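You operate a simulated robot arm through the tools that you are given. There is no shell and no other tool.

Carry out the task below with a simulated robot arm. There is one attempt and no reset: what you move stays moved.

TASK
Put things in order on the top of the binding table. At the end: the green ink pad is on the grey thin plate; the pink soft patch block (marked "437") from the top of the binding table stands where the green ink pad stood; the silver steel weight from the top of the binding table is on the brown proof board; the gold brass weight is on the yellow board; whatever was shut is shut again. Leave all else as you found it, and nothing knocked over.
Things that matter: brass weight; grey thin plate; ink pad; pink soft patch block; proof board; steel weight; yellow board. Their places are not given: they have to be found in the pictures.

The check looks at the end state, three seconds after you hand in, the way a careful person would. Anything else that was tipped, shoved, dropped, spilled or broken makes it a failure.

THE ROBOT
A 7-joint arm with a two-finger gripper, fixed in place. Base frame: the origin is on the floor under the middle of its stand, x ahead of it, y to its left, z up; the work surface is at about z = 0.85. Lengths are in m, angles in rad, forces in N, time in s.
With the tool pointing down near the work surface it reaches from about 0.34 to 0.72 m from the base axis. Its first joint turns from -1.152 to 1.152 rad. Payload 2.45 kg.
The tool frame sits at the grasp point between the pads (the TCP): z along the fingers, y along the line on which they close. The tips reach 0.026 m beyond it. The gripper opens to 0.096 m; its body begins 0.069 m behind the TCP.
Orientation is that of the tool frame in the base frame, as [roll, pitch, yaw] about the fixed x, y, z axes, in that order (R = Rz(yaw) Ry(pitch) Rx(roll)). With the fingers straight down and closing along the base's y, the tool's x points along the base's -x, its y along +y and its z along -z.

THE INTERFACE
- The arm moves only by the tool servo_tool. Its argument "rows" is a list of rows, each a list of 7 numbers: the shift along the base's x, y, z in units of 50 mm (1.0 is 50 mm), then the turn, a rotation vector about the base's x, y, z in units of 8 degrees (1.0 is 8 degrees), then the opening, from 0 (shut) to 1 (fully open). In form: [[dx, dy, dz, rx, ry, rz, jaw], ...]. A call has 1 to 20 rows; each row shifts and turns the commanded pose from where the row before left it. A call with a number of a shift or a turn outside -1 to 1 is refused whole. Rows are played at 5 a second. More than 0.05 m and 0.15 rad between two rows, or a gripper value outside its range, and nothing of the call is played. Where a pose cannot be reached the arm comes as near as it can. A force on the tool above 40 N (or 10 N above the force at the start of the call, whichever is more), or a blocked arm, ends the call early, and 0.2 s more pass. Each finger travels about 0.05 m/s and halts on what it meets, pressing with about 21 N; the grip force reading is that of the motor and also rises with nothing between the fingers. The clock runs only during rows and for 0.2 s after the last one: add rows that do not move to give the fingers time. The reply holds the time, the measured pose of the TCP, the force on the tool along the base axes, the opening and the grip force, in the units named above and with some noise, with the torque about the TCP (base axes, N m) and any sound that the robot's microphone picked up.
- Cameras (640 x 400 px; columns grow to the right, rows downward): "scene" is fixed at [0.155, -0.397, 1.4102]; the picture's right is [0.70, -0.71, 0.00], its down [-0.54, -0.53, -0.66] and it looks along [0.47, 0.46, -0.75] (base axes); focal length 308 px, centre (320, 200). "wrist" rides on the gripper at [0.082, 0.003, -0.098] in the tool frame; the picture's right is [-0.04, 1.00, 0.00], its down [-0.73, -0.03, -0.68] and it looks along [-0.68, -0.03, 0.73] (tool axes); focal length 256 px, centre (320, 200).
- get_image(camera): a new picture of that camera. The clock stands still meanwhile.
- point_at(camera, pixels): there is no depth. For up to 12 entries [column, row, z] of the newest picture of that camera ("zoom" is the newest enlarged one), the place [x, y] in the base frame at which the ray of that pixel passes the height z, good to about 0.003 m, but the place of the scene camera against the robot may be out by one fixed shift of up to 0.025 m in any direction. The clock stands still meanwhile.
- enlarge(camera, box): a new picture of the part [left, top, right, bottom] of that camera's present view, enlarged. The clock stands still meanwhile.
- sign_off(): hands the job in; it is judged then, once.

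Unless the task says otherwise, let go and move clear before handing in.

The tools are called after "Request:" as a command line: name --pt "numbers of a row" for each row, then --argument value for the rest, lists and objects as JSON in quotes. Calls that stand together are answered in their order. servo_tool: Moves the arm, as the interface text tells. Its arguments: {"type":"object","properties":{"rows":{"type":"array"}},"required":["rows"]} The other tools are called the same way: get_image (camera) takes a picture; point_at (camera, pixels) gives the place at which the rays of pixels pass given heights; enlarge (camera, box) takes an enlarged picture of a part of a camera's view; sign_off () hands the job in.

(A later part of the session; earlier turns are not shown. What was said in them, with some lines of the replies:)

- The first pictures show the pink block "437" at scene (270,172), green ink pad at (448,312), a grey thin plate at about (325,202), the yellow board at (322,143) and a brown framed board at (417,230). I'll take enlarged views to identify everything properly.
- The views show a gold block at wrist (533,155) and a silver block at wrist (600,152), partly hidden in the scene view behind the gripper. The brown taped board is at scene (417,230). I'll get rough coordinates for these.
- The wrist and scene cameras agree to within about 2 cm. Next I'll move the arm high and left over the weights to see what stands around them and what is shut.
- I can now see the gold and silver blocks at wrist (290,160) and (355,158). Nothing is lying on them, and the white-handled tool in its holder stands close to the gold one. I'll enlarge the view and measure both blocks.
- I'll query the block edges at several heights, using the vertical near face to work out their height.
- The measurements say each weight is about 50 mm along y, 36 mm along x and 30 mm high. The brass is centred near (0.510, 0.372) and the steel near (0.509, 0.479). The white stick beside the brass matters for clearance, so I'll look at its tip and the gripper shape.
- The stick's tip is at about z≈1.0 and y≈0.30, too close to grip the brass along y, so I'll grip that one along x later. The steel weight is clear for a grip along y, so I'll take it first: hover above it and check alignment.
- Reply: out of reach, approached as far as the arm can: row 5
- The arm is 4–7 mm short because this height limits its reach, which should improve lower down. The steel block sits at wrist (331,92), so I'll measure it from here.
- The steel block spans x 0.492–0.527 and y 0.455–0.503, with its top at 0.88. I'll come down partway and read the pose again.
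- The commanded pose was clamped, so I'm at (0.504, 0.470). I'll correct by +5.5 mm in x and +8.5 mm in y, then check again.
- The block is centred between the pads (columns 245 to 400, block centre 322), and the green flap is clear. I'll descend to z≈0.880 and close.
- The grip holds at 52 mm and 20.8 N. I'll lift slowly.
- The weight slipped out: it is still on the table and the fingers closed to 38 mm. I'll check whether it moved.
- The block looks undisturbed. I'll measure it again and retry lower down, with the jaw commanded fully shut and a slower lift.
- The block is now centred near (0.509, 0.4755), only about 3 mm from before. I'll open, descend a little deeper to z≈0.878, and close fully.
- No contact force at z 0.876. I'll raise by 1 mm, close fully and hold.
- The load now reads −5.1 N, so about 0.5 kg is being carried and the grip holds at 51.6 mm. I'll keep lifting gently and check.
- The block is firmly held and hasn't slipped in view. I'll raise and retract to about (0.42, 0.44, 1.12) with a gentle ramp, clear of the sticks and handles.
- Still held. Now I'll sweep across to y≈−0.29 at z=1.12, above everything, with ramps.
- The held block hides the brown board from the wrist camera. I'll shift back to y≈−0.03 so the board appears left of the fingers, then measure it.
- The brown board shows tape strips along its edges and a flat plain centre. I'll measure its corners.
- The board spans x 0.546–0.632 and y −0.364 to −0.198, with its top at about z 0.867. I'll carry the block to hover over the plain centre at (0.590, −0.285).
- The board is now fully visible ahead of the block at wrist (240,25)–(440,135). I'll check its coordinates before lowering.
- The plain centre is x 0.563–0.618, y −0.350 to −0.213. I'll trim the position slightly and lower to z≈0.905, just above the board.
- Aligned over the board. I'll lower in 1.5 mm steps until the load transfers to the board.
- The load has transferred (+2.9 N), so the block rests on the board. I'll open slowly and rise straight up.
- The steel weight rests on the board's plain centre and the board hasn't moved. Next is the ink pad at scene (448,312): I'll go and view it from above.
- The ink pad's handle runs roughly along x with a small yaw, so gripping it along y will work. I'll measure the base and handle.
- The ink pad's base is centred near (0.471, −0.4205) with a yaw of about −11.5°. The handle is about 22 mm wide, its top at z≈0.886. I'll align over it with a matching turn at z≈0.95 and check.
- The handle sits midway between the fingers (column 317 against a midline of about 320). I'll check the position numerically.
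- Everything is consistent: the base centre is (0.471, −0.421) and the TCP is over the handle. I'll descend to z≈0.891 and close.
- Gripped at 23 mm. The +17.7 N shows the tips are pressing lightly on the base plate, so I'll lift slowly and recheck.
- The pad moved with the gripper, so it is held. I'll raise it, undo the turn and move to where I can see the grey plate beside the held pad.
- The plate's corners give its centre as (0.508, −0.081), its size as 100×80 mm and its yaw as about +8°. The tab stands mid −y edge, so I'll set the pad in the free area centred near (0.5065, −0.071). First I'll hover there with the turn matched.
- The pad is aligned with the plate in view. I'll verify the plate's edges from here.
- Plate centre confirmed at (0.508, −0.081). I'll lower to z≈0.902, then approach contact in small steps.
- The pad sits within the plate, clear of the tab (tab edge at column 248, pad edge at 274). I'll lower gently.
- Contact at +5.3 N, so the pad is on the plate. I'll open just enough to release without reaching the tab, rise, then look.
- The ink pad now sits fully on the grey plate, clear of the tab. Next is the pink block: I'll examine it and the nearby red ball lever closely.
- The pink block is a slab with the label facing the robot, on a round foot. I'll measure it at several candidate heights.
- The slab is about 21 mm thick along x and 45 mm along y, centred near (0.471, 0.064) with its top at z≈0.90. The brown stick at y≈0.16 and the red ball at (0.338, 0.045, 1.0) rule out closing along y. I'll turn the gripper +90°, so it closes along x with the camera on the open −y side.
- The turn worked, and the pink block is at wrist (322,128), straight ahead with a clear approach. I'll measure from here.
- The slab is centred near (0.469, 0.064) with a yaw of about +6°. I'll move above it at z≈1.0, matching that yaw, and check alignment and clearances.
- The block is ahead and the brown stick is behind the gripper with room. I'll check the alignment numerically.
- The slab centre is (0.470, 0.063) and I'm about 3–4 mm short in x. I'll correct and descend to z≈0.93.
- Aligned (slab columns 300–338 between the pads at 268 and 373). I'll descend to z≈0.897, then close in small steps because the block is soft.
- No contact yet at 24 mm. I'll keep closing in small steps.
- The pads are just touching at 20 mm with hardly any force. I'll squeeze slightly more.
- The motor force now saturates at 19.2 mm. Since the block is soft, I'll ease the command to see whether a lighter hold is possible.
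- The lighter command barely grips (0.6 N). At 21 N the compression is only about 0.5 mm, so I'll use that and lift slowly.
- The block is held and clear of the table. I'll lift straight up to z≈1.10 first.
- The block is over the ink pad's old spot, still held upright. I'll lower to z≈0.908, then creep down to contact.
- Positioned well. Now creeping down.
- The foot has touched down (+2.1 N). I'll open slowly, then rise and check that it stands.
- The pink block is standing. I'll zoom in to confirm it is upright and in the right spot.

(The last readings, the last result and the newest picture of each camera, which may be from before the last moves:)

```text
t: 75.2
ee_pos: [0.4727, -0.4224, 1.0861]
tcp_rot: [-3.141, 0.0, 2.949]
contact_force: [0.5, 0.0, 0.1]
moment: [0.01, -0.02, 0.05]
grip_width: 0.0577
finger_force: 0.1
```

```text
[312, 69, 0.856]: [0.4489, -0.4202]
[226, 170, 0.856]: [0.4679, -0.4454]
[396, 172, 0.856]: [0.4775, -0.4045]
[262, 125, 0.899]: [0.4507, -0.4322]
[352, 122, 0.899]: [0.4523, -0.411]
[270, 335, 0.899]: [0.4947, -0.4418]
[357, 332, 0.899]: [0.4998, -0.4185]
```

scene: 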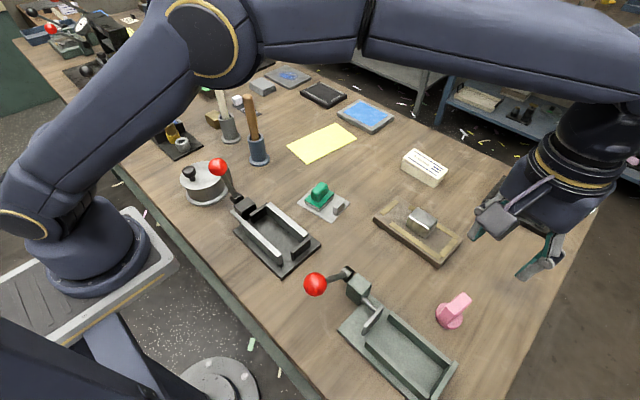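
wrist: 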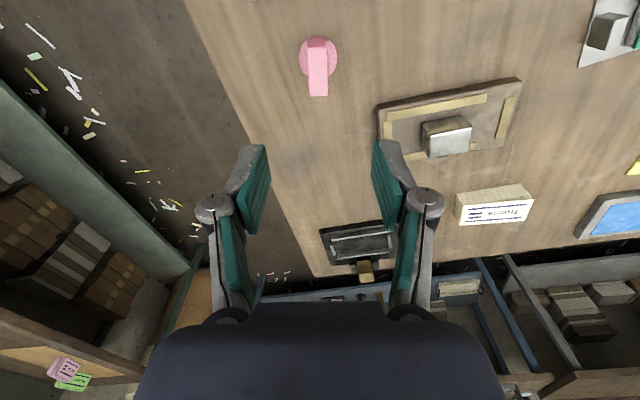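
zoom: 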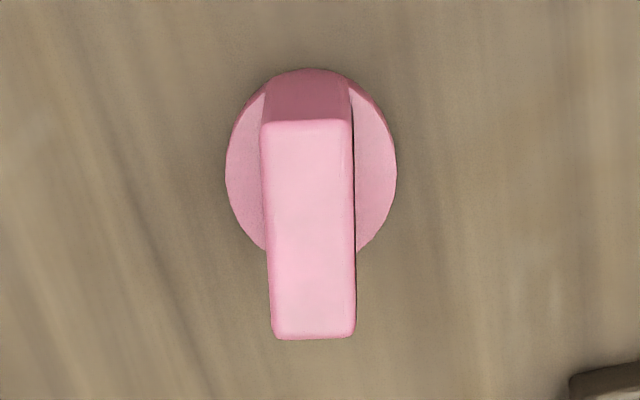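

The foot centre is at about (0.473, −0.425), 3–4 mm from the pad's old centre, and the block is upright. Now for the brass weight: I'll move up and across, stopping to view the yellow board on the way.

Request:
servo_tool --pt "-0.2 0.2 0.3 0 0 0.13 0.6" --pt "-0.2 0.5 0.3 0 0 0.13 0.6" --pt "-0.2 0.7 0.3 0 0 0.13 0.6" --pt "-0.2 0.8 0.2 0 0 0.13 0.6" --pt "-0.2 0.8 0 0 0 0.13 0.6" --pt "0 0.8 0 0 0 0.13 0.6" --pt "0 0.8 0 0 0 0.13 0.6" --pt "0 0.8 0 0 0 0.13 0.6" --pt "0 0.6 0 0 0 0.13 0.6" --pt "0 0.4 0 0 0 0.13 0.6" --pt "0 0 0 0 0 0.1 0.6" --pt "0 0 0 0 0 0 0.6"

Request:
get_image --camera "wrist"

Request:
get_image --camera "scene"

```text
t: 77.8
ee_pos: [0.4224, -0.1049, 1.1451]
tcp_rot: [3.141, 0.001, -3.139]
contact_force: [0.1, 0.0, 0.1]
moment: [-0.03, -0.04, 0.02]
grip_width: 0.0575
finger_force: 0.2
```

```text
taken
```

wrist: 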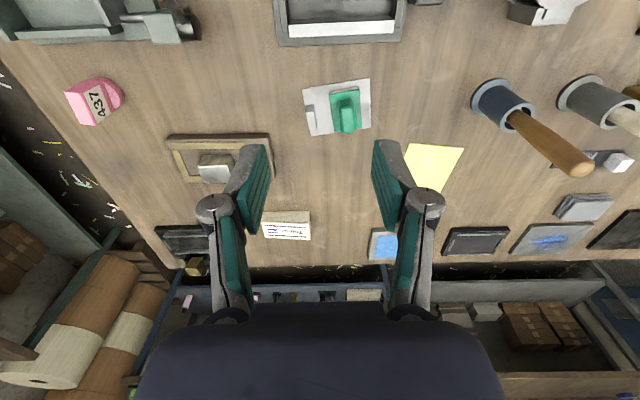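

```text
taken
```

scene: 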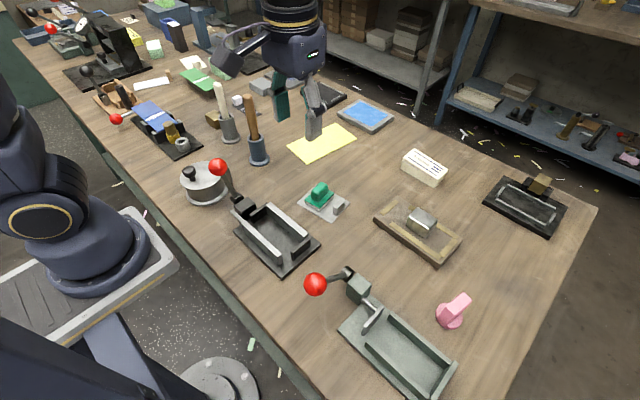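

The right finger hides part of the yellow board. I'll shift to y≈0.08 to see it between the fingers.

Request:
servo_tool --pt "0 0.5 0 0 0 0 0.9" --pt "0 0.9 0 0 0 0 0.9" --pt "0 0.9 0 0 0 0 0.9" --pt "0 0.9 0 0 0 0 0.9" --pt "0 0.5 0 0 0 0 0.9" --pt "0 0 0 0 0 0 0.9"

Request:
get_image --camera "wrist"

Request:
enlarge --camera "wrist" --box '[250, 120, 390, 220]'

```text
t: 79.2
ee_pos: [0.4245, 0.0845, 1.1421]
tcp_rot: [3.141, -0.001, -3.139]
contact_force: [0.6, 0.1, -0.2]
moment: [0.0, 0.0, -0.01]
grip_width: 0.0864
finger_force: 0.1
```

```text
taken
```

wrist: 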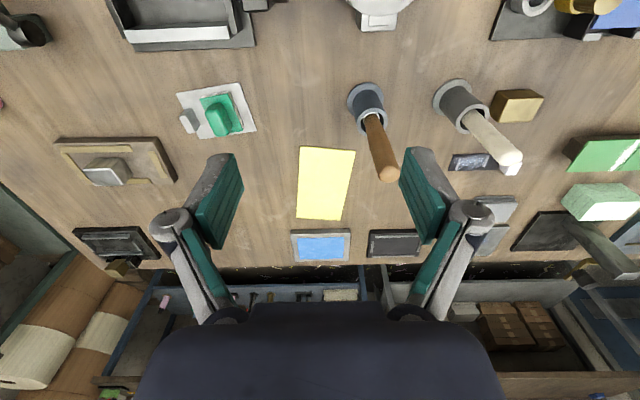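

```text
4.00 times, centred on (320, 170) of wrist
```

zoom: 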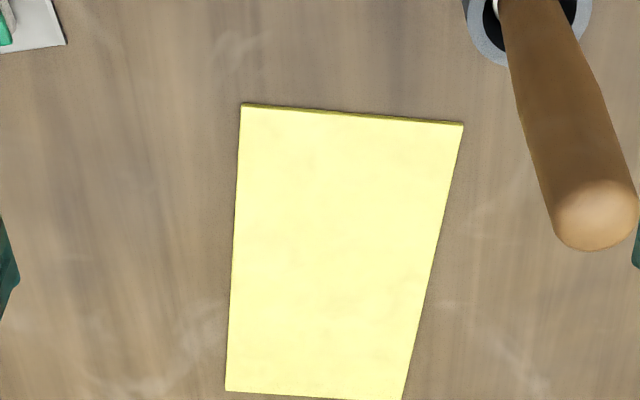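

Request:
point_at --camera "zoom" --pixels '[[241, 103, 0.853], [463, 123, 0.853], [226, 390, 0.853], [404, 400, 0.853]]'

Request:
enlarge --camera "wrist" --box '[420, 60, 560, 180]'

Request:
point_at --camera "wrist" --pixels '[[511, 162, 1.0], [511, 162, 1.02], [511, 162, 0.98], [388, 174, 1.0], [388, 174, 1.02], [388, 174, 1.04]]'

```text
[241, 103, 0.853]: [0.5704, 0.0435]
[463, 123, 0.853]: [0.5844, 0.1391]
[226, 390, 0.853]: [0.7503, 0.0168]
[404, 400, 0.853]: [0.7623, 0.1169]
```

```text
3.33 times, centred on (490, 120) of wrist
```

zoom: 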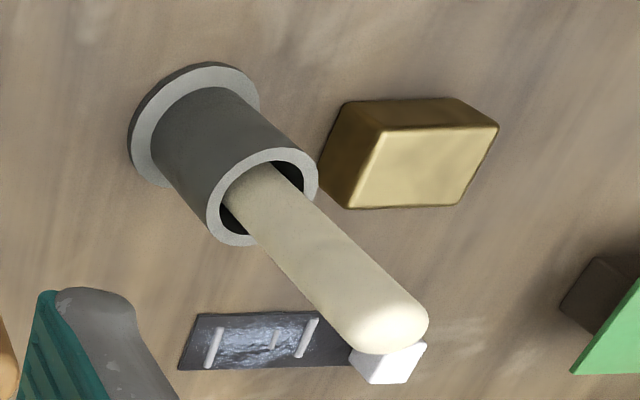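

```text
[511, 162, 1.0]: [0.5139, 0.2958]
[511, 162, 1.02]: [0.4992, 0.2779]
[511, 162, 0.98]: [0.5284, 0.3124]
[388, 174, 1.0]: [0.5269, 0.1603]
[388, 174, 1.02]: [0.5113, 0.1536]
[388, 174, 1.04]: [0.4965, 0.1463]
```

The yellow board spans roughly x 0.57–0.76 and y 0.02–0.14, centred at (0.667, 0.079). The white stick's tip is about (0.515, 0.30, 1.0). I'll move above the brass at height while turning −90°, so the camera ends on the +y side away from the stick.

Request:
servo_tool --pt "0 0.39 0 0 0 -0.866 0.7" --pt "0 0.39 0 0 0 -0.866 0.7" --pt "0 0.39 0 0 0 -0.866 0.7" --pt "0 0.39 0 0 0 -0.866 0.7" --pt "0 0.39 0 0 0 -0.866 0.7" --pt "0 0.39 0 0 0 -0.866 0.7" --pt "0 0.39 0 0 0 -0.866 0.7" --pt "0 0.39 0 0 0 -0.866 0.7" --pt "0 0.39 0 0 0 -0.866 0.7" --pt "0 0.39 0 0 0 -0.866 0.7" --pt "0 0.39 0 0 0 -0.866 0.7" --pt "0 0.39 0 0 0 -0.866 0.7" --pt "0 0.39 0 0 0 -0.866 0.7" --pt "0 0 0 0 0 0 0.7"

Request:
get_image --camera "wrist"

Request:
get_image --camera "scene"

```text
t: 82.2
ee_pos: [0.4257, 0.3316, 1.1437]
tcp_rot: [-3.141, 0.001, 1.569]
contact_force: [-0.2, -0.3, 1.0]
moment: [-0.01, 0.02, 0.01]
grip_width: 0.0675
finger_force: 0.1
```

```text
taken
```

wrist: 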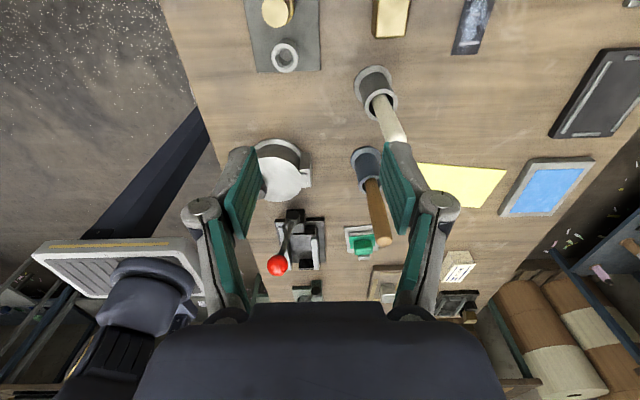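

```text
taken
```

scene: 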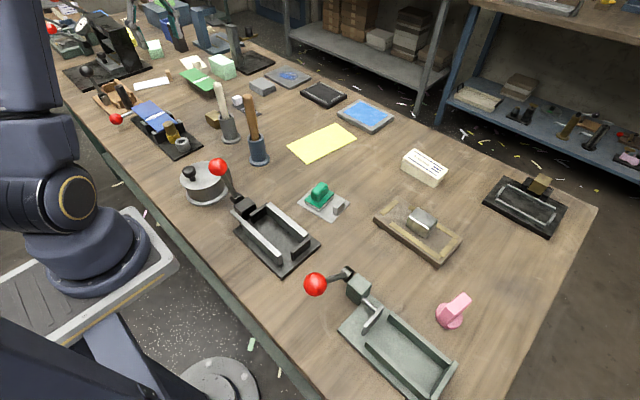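

The −90° turn is reachable. I'll move over the brass at z≈1.06 and measure it.

Request:
servo_tool --pt "0.37 0.34 -0.4 0 0 0 0.7" --pt "0.37 0.34 -0.4 0 0 0 0.7" --pt "0.37 0.34 -0.4 0 0 0 0.7" --pt "0.37 0.34 -0.4 0 0 0 0.7" --pt "0 0 0 0 0 0 0.7" --pt "0 0 0 0 0 0 0.7"

Request:
get_image --camera "wrist"

Request:
enlarge --camera "wrist" --box '[260, 60, 400, 170]'

Request:
get_image --camera "scene"

```text
t: 83.6
ee_pos: [0.4993, 0.4005, 1.0636]
tcp_rot: [3.14, 0.001, 1.57]
contact_force: [-0.9, 0.0, 0.0]
moment: [0.03, -0.01, -0.01]
grip_width: 0.067
finger_force: 0.1
```

```text
taken
```

wrist: 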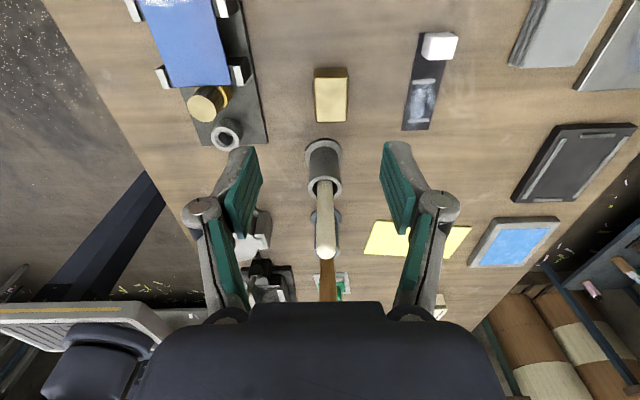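

```text
3.64 times, centred on (330, 115) of wrist
```

zoom: 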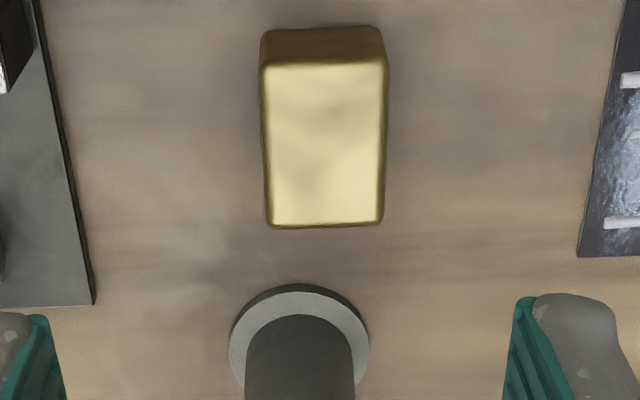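

```text
taken
```

scene: 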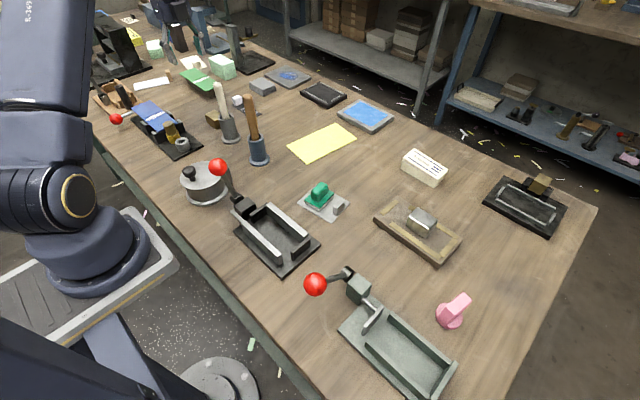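

Request:
point_at --camera "wrist" --pixels '[[314, 70, 0.85], [347, 68, 0.85], [314, 78, 0.88], [349, 77, 0.88], [316, 122, 0.88], [348, 122, 0.88], [323, 138, 0.85], [340, 155, 0.85], [326, 252, 0.995], [326, 252, 1.01], [326, 252, 0.98], [267, 140, 0.85]]'

```text
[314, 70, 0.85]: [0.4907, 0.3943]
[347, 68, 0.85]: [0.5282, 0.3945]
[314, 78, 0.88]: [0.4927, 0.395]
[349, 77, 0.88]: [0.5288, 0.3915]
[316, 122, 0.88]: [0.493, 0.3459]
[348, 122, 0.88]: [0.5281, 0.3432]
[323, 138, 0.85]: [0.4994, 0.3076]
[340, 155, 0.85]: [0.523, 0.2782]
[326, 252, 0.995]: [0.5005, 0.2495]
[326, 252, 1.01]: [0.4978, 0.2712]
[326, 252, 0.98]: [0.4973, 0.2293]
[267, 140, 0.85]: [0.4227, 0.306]
```

The brass is centred at (0.5105, 0.369) with its 36 mm side along x. The stick is about 40 mm clear of the palm. I'll align and descend to z≈0.94.

Request:
servo_tool --pt "0.22 -0.58 0 0 0 0 0.6" --pt "0 0 -0.6 0 0 0 0.6" --pt "0 0 -0.8 0 0 0 0.6" --pt "0 0 -0.7 0 0 0 0.6" --pt "0 0 -0.37 0 0 0 0.6" --pt "0 0 0 0 0 0 0.6" --pt "0 0 0 0 0 0 0.6"

Request:
get_image --camera "wrist"

Request:
enlarge --camera "wrist" --box '[240, 60, 400, 200]'

Request:
enlarge --camera "scene" --box '[140, 40, 290, 170]'

```text
t: 85.2
ee_pos: [0.5075, 0.372, 0.94]
tcp_rot: [-3.141, -0.001, 1.571]
contact_force: [-0.4, 0.4, 0.6]
moment: [-0.01, 0.0, 0.03]
grip_width: 0.0576
finger_force: 0.1
```

```text
taken
```

wrist: 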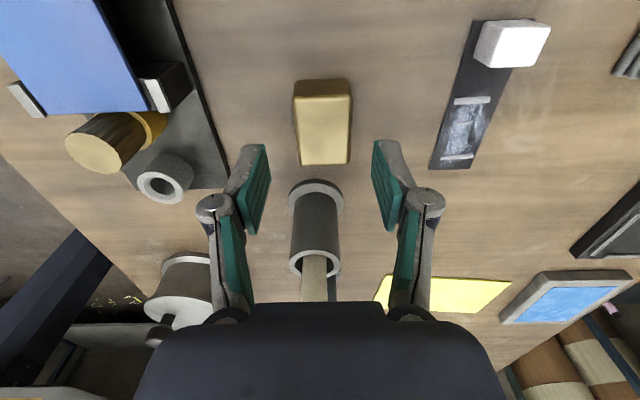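

```text
2.86 times, centred on (320, 130) of wrist
```

zoom: 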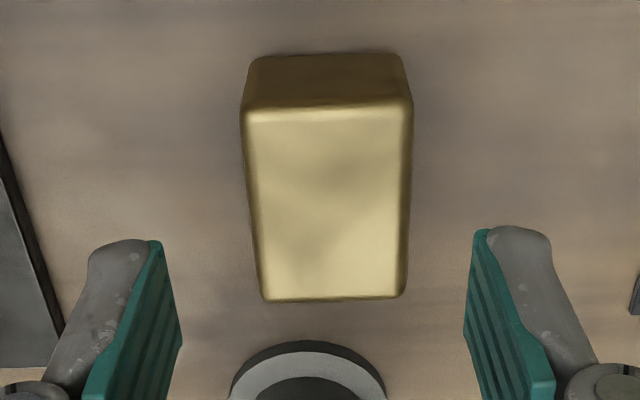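

```text
3.08 times, centred on (215, 105) of scene
```

zoom: 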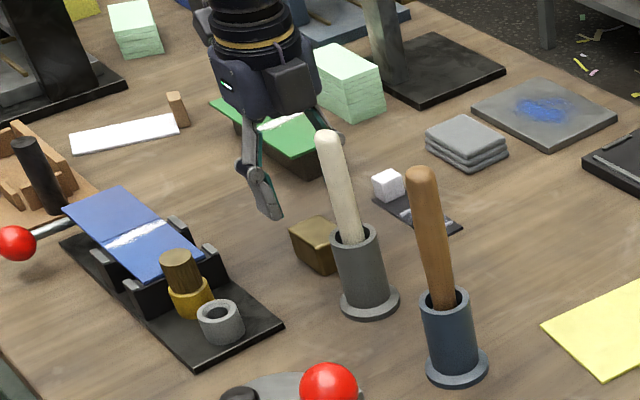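

Centred between the pads (brass at columns 294–351, finger midline about 321). I'll descend to z≈0.877.

Request:
servo_tool --pt "0.02 0 -0.5 0 0 0 0.6" --pt "0 0 -0.5 0 0 0 0.6" --pt "0 0 -0.25 0 0 0 0.6" --pt "0 0 0 0 0 0 0.6" --pt "0 0 0 0 0 0 0.6"

```text
t: 86.4
ee_pos: [0.5072, 0.3718, 0.8779]
tcp_rot: [3.142, 0.0, 1.57]
contact_force: [-0.2, -1.0, 0.1]
moment: [-0.01, -0.02, -0.01]
grip_width: 0.0575
finger_force: 0.0
```

No contact. I'll raise 1 mm, since the tips dip slightly while closing, and close fully.

Request:
servo_tool --pt "0 0 0.03 0 0 0 0.5" --pt "0 0 0 0 0 0 0.4" --pt "0 0 0 0 0 0 0.3" --pt "0 0 0 0 0 0 0.1" --pt "0 0 0 0 0 0 0" --pt "0 0 0 0 0 0 0" --pt "0 0 0 0 0 0 0"

```text
t: 88.0
ee_pos: [0.5087, 0.3733, 0.8787]
tcp_rot: [3.139, 0.0, 1.57]
contact_force: [4.4, -0.2, 3.5]
moment: [0.07, -0.12, 0.03]
grip_width: 0.0378
finger_force: 20.9
```

Gripped at 37.8 mm and 20.9 N. I'll lift very slowly at first.

Request:
servo_tool --pt "0 0 0.04 0 0 0 0.0" --pt "0 0 0.04 0 0 0 0.0" --pt "0 0 0.05 0 0 0 0.0" --pt "0 0 0.06 0 0 0 0.0" --pt "0 0 0 0 0 0 0"

Request:
get_image --camera "wrist"

```text
t: 89.2
ee_pos: [0.5084, 0.3731, 0.8871]
tcp_rot: [-3.141, -0.001, 1.573]
contact_force: [0.5, 0.1, -4.8]
moment: [0.01, -0.04, 0.04]
grip_width: 0.0379
finger_force: 20.9
```

```text
taken
```

wrist: 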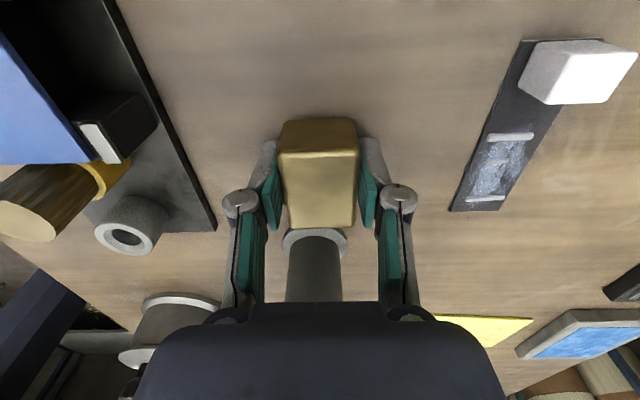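

It's holding (−4.8 N load, width steady). I'll keep lifting straight up to z≈1.10 with a gentle ramp.

Request:
servo_tool --pt "0 0 0.06 0 0 0 0" --pt "0 0 0.1 0 0 0 0" --pt "0 0 0.15 0 0 0 0" --pt "0 0 0.2 0 0 0 0" --pt "0 0 0.3 0 0 0 0" --pt "0 0 0.4 0 0 0 0" --pt "0 0 0.4 0 0 0 0" --pt "0 0 0.4 0 0 0 0" --pt "0 0 0.4 0 0 0 0" --pt "0 0 0.4 0 0 0 0" --pt "0 0 0.4 0 0 0 0" --pt "0 0 0.4 0 0 0 0" --pt "0 0 0.3 0 0 0 0" --pt "0 0 0.2 0 0 0 0" --pt "0 0 0.1 0 0 0 0" --pt "0 0 0 0 0 0 0"

Request:
get_image --camera "wrist"

```text
t: 92.6
ee_pos: [0.5074, 0.372, 1.0984]
tcp_rot: [3.141, 0.0, 1.572]
contact_force: [-0.7, 0.4, -4.4]
moment: [0.03, -0.02, -0.02]
grip_width: 0.0378
finger_force: 21.5
```

```text
taken
```

wrist: 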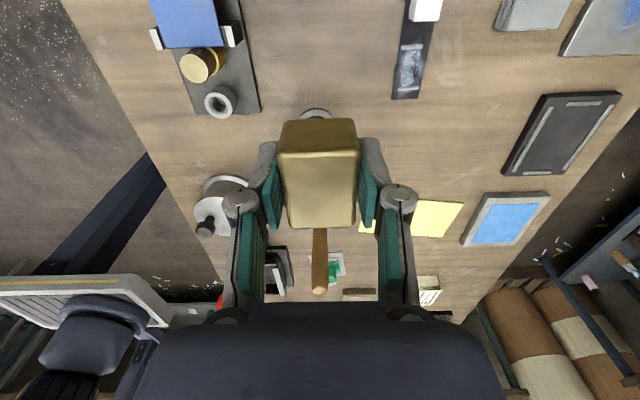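

Firmly held. I'll carry it across at z≈1.10, above both sticks, toward the yellow board, and stop at (0.62, 0.10) to look.

Request:
servo_tool --pt "0.079 -0.192 0.05 0 0 0 0" --pt "0.158 -0.384 0.05 0 0 0 0" --pt "0.237 -0.576 0.05 0 0 0 0" --pt "0.29 -0.704 0 0 0 0 0" --pt "0.316 -0.768 0 0 0 0 0" --pt "0.316 -0.768 0 0 0 0 0" --pt "0.29 -0.704 0 0 0 0 0" --pt "0.237 -0.576 0 0 0 0 0" --pt "0.158 -0.384 0 0 0 0 0" --pt "0.105 -0.256 0 0 0 0 0" --pt "0.053 -0.128 0 0 0 0 0" --pt "0 0 0 0 0 0 0"

Request:
get_image --camera "wrist"

Request:
get_image --camera "scene"

```text
t: 95.2
ee_pos: [0.621, 0.102, 1.1081]
tcp_rot: [3.141, -0.001, 1.573]
contact_force: [0.1, 0.6, -5.2]
moment: [0.03, 0.04, -0.01]
grip_width: 0.0376
finger_force: 21.1
```

```text
taken
```

wrist: 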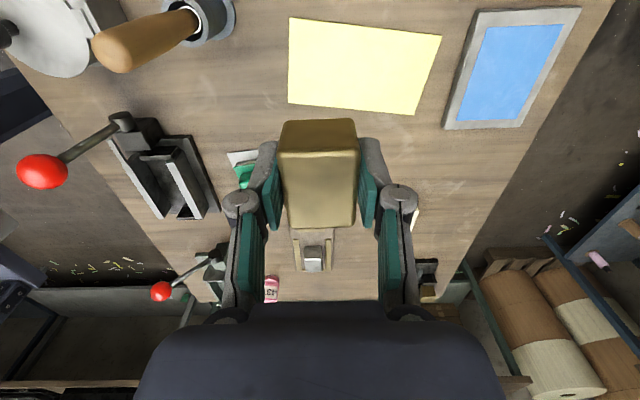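

```text
taken
```

scene: 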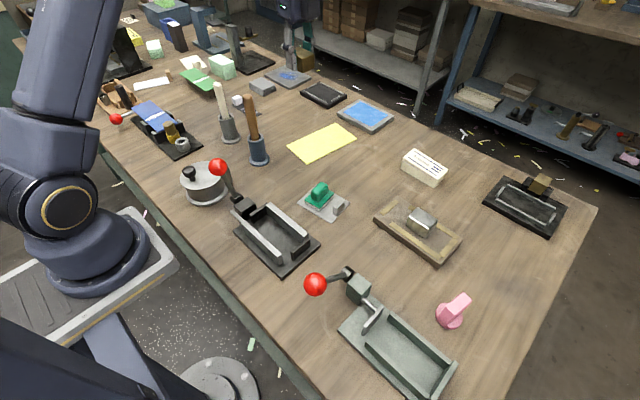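

The yellow board is fully visible at wrist (289,18)–(441,115). I'll confirm its corners.

Request:
point_at --camera "wrist" --pixels '[[290, 17, 0.853], [441, 35, 0.853], [414, 115, 0.853], [288, 101, 0.853], [115, 50, 1.02], [115, 50, 1.0], [230, 20, 0.85], [443, 128, 0.86], [475, 12, 0.86]]'

```text
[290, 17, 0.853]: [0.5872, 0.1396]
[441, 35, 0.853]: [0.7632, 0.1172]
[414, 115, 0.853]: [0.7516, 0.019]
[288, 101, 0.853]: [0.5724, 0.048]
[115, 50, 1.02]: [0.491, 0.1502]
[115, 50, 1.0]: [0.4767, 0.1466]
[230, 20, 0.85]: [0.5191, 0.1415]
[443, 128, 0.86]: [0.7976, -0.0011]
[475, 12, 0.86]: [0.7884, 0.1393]
```

The board is confirmed, centred at (0.669, 0.081). I'll place the brass with its centre at about (0.655, 0.083), lowering to z≈0.90 first.

Request:
servo_tool --pt "0.1 -0.05 -0.2 0 0 0 0" --pt "0.15 -0.07 -0.35 0 0 0 0" --pt "0.15 -0.07 -0.45 0 0 0 0" --pt "0.15 -0.07 -0.5 0 0 0 0" --pt "0.13 -0.05 -0.5 0 0 0 0" --pt "0 0 -0.5 0 0 0 0" --pt "0 0 -0.5 0 0 0 0" --pt "0 0 -0.45 0 0 0 0" --pt "0 0 -0.35 0 0 0 0" --pt "0 0 -0.25 0 0 0 0" --pt "0 0 -0.11 0 0 0 0" --pt "0 0 0 0 0 0 0"

Request:
get_image --camera "wrist"

Request:
get_image --camera "scene"

```text
t: 97.8
ee_pos: [0.6546, 0.0867, 0.8959]
tcp_rot: [3.141, 0.0, 1.571]
contact_force: [0.1, -0.2, -5.1]
moment: [0.04, 0.0, 0.02]
grip_width: 0.0376
finger_force: 21.0
```

```text
taken
```

wrist: 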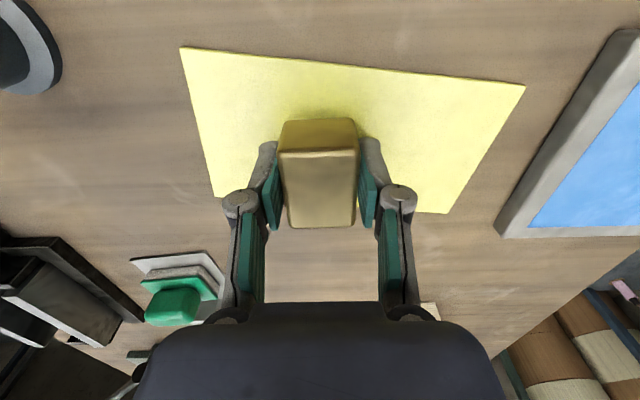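

```text
taken
```

scene: 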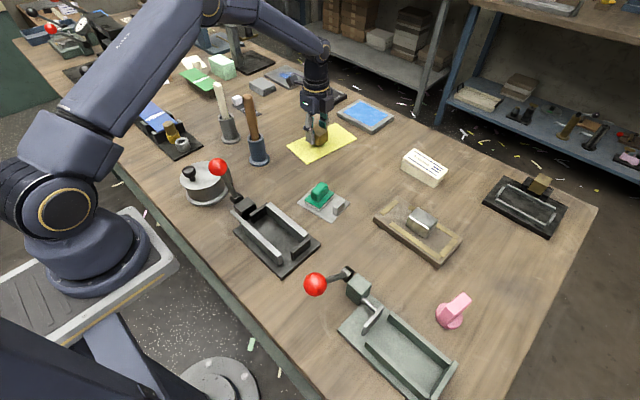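

The brass hangs just above the middle of the yellow board. Creeping down now.

Request:
servo_tool --pt "0 0 -0.08 0 0 0 0" --pt "0 0 -0.06 0 0 0 0" --pt "0 0 -0.05 0 0 0 0" --pt "0 0 0 0 0 0 0"

```text
t: 98.8
ee_pos: [0.6541, 0.0861, 0.8871]
tcp_rot: [-3.141, 0.0, 1.573]
contact_force: [-0.2, 0.4, -4.5]
moment: [0.02, 0.0, 0.01]
grip_width: 0.0379
finger_force: 20.8
```

Request:
servo_tool --pt "0 0 -0.04 0 0 0 0" --pt "0 0 -0.03 0 0 0 0" --pt "0 0 0 0 0 0 0"

```text
t: 99.6
ee_pos: [0.6526, 0.0857, 0.8846]
tcp_rot: [3.141, 0.001, 1.572]
contact_force: [0.8, -0.5, -4.4]
moment: [0.0, -0.03, 0.02]
grip_width: 0.038
finger_force: 21.0
```

Request:
servo_tool --pt "0 0 -0.03 0 0 0 0" --pt "0 0 -0.02 0 0 0 0" --pt "0 0 0 0 0 0 0"

```text
t: 100.4
ee_pos: [0.6544, 0.0849, 0.8832]
tcp_rot: [3.141, 0.0, 1.572]
contact_force: [0.5, 0.8, 5.1]
moment: [0.01, 0.11, 0.01]
grip_width: 0.0379
finger_force: 20.7
```

The load has transferred (+5.1 N). I'll release slowly and rise.

Request:
servo_tool --pt "0 0 0 0 0 0 0.38" --pt "0 0 0 0 0 0 0.42" --pt "0 0 0 0 0 0 0.47" --pt "0 0 0 0 0 0 0.55" --pt "0 0 0 0 0 0 0.65" --pt "0 0 0 0 0 0 0.65" --pt "0 0 0.2 0 0 0 0.65" --pt "0 0 0.4 0 0 0 0.65" --pt "-0.1 0 0.7 0 0 0 0.65" --pt "-0.2 0 0.8 0 0 0 0.65" --pt "-0.3 0 0.8 0 0 0 0.65" --pt "-0.3 0 0.8 0 0 0 0.65" --pt "0 0 0 0 0 0 0.65"

Request:
get_image --camera "wrist"

Request:
get_image --camera "scene"

```text
t: 103.2
ee_pos: [0.607, 0.0841, 1.0654]
tcp_rot: [-3.141, 0.0, 1.571]
contact_force: [-0.1, -0.3, -0.1]
moment: [-0.01, 0.04, -0.02]
grip_width: 0.0624
finger_force: 0.0
```

```text
taken
```

wrist: 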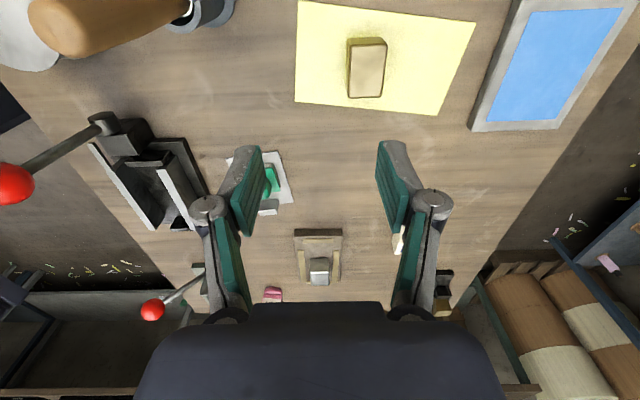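

```text
taken
```

scene: 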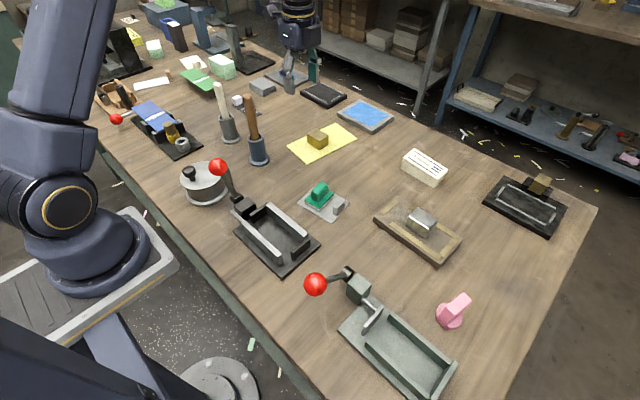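

The brass rests on the yellow board, and all four items are in place. I'll raise, turn back and retract to a clear pose, then do a final comparison.

Request:
servo_tool --pt "0 0 0.6 0 0 0 0.7" --pt "0 -0.1 0.6 0 0 0.5 0.7" --pt "-0.3 -0.1 0.1 0 0 0.9 0.8" --pt "-0.5 -0.1 0 0 0 0.9 0.9" --pt "-0.5 -0.1 0 0 0 0.9 1" --pt "-0.5 -0.1 0 0 0 0.9 1" --pt "-0.5 -0.1 0 0 0 0.9 1" --pt "-0.5 -0.1 0 0 0 0.9 1" --pt "-0.5 -0.1 0 0 0 0.9 1" --pt "-0.5 -0.1 0 0 0 0.9 1" --pt "-0.5 -0.1 0 0 0 0.9 1" --pt "-0.4 -0.1 0 0 0 0.9 1" --pt "-0.2 0 0 0 0 0.9 1" --pt "0 0 0 0 0 0.85 1" --pt "0 0 0 0 0 0 1"

Request:
get_image --camera "wrist"

Request:
get_image --camera "scene"

```text
t: 106.4
ee_pos: [0.3636, 0.0302, 1.1322]
tcp_rot: [3.141, 0.002, -3.138]
contact_force: [0.3, 0.1, -0.8]
moment: [-0.01, -0.01, 0.01]
grip_width: 0.0959
finger_force: 0.2
```

```text
taken
```

wrist: 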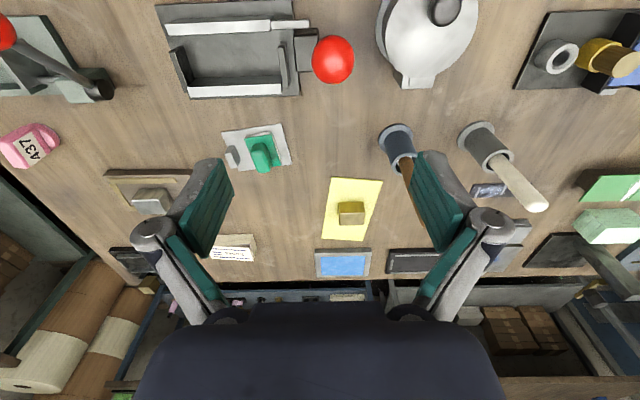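

```text
taken
```

scene: 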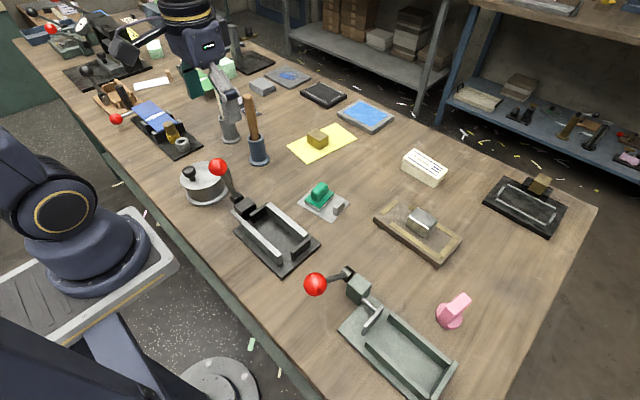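

Everything looks in order. I'll zoom into the same area as at the start to confirm the two stick holders weren't disturbed, and check each placed item.

Request:
enlarge --camera "scene" --box '[180, 70, 280, 170]'

Request:
enlarge --camera "scene" --box '[280, 100, 480, 280]'

Request:
enlarge --camera "scene" --box '[140, 60, 300, 200]'

```text
4.00 times, centred on (230, 120) of scene
```

zoom: 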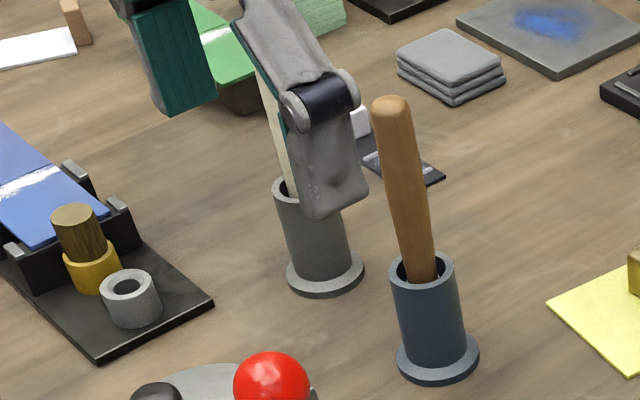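

```text
2.22 times, centred on (380, 190) of scene
```

zoom: 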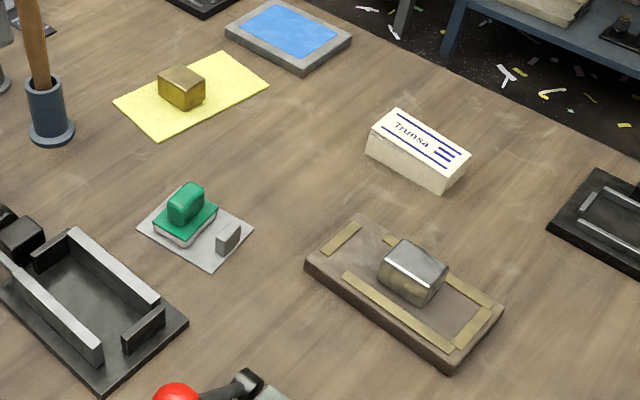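

```text
2.86 times, centred on (220, 130) of scene
```

zoom: 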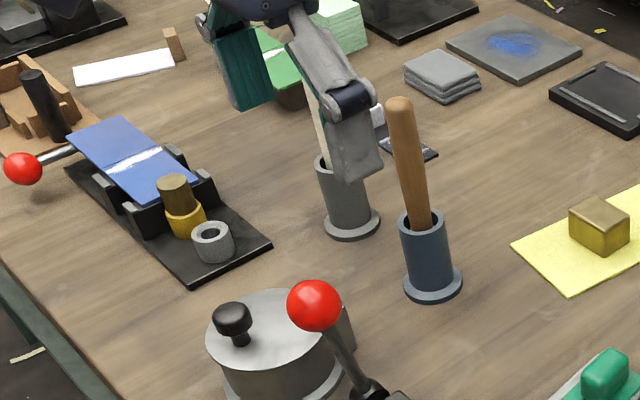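

The enlarged views show both holders and all fixtures as they were at the start. The ink pad is on the grey plate, the steel on the proof board, the brass on the yellow board and the pink block upright at the pad's old spot. Nothing was opened and the gripper is clear, so I'm handing in.

Request:
sign_off

```text
The job is handed in.
```

I handed the job in with all four items where the task asked, going by the last pictures. I don't have the check's verdict.

- **Ink pad:** it sits fully on the grey thin plate, clear of the small tab at the plate's edge.
- **Pink block "437":** it stands upright about 3–4 mm from where the centre of the ink pad was. I turned it roughly 107° on the way, so the label now faces to the robot's left instead of toward it.
- **Steel weight:** it rests on the plain centre of the brown proof board. My first grip slipped and nudged it about 3 mm along the table; the second held.
- **Brass weight:** it rests near the middle of the yellow board.

I didn't open anything, so there was nothing to shut again. In the last pictures the two stick holders and the fixtures around the work area matched the start. The gripper was open and clear when I handed in.
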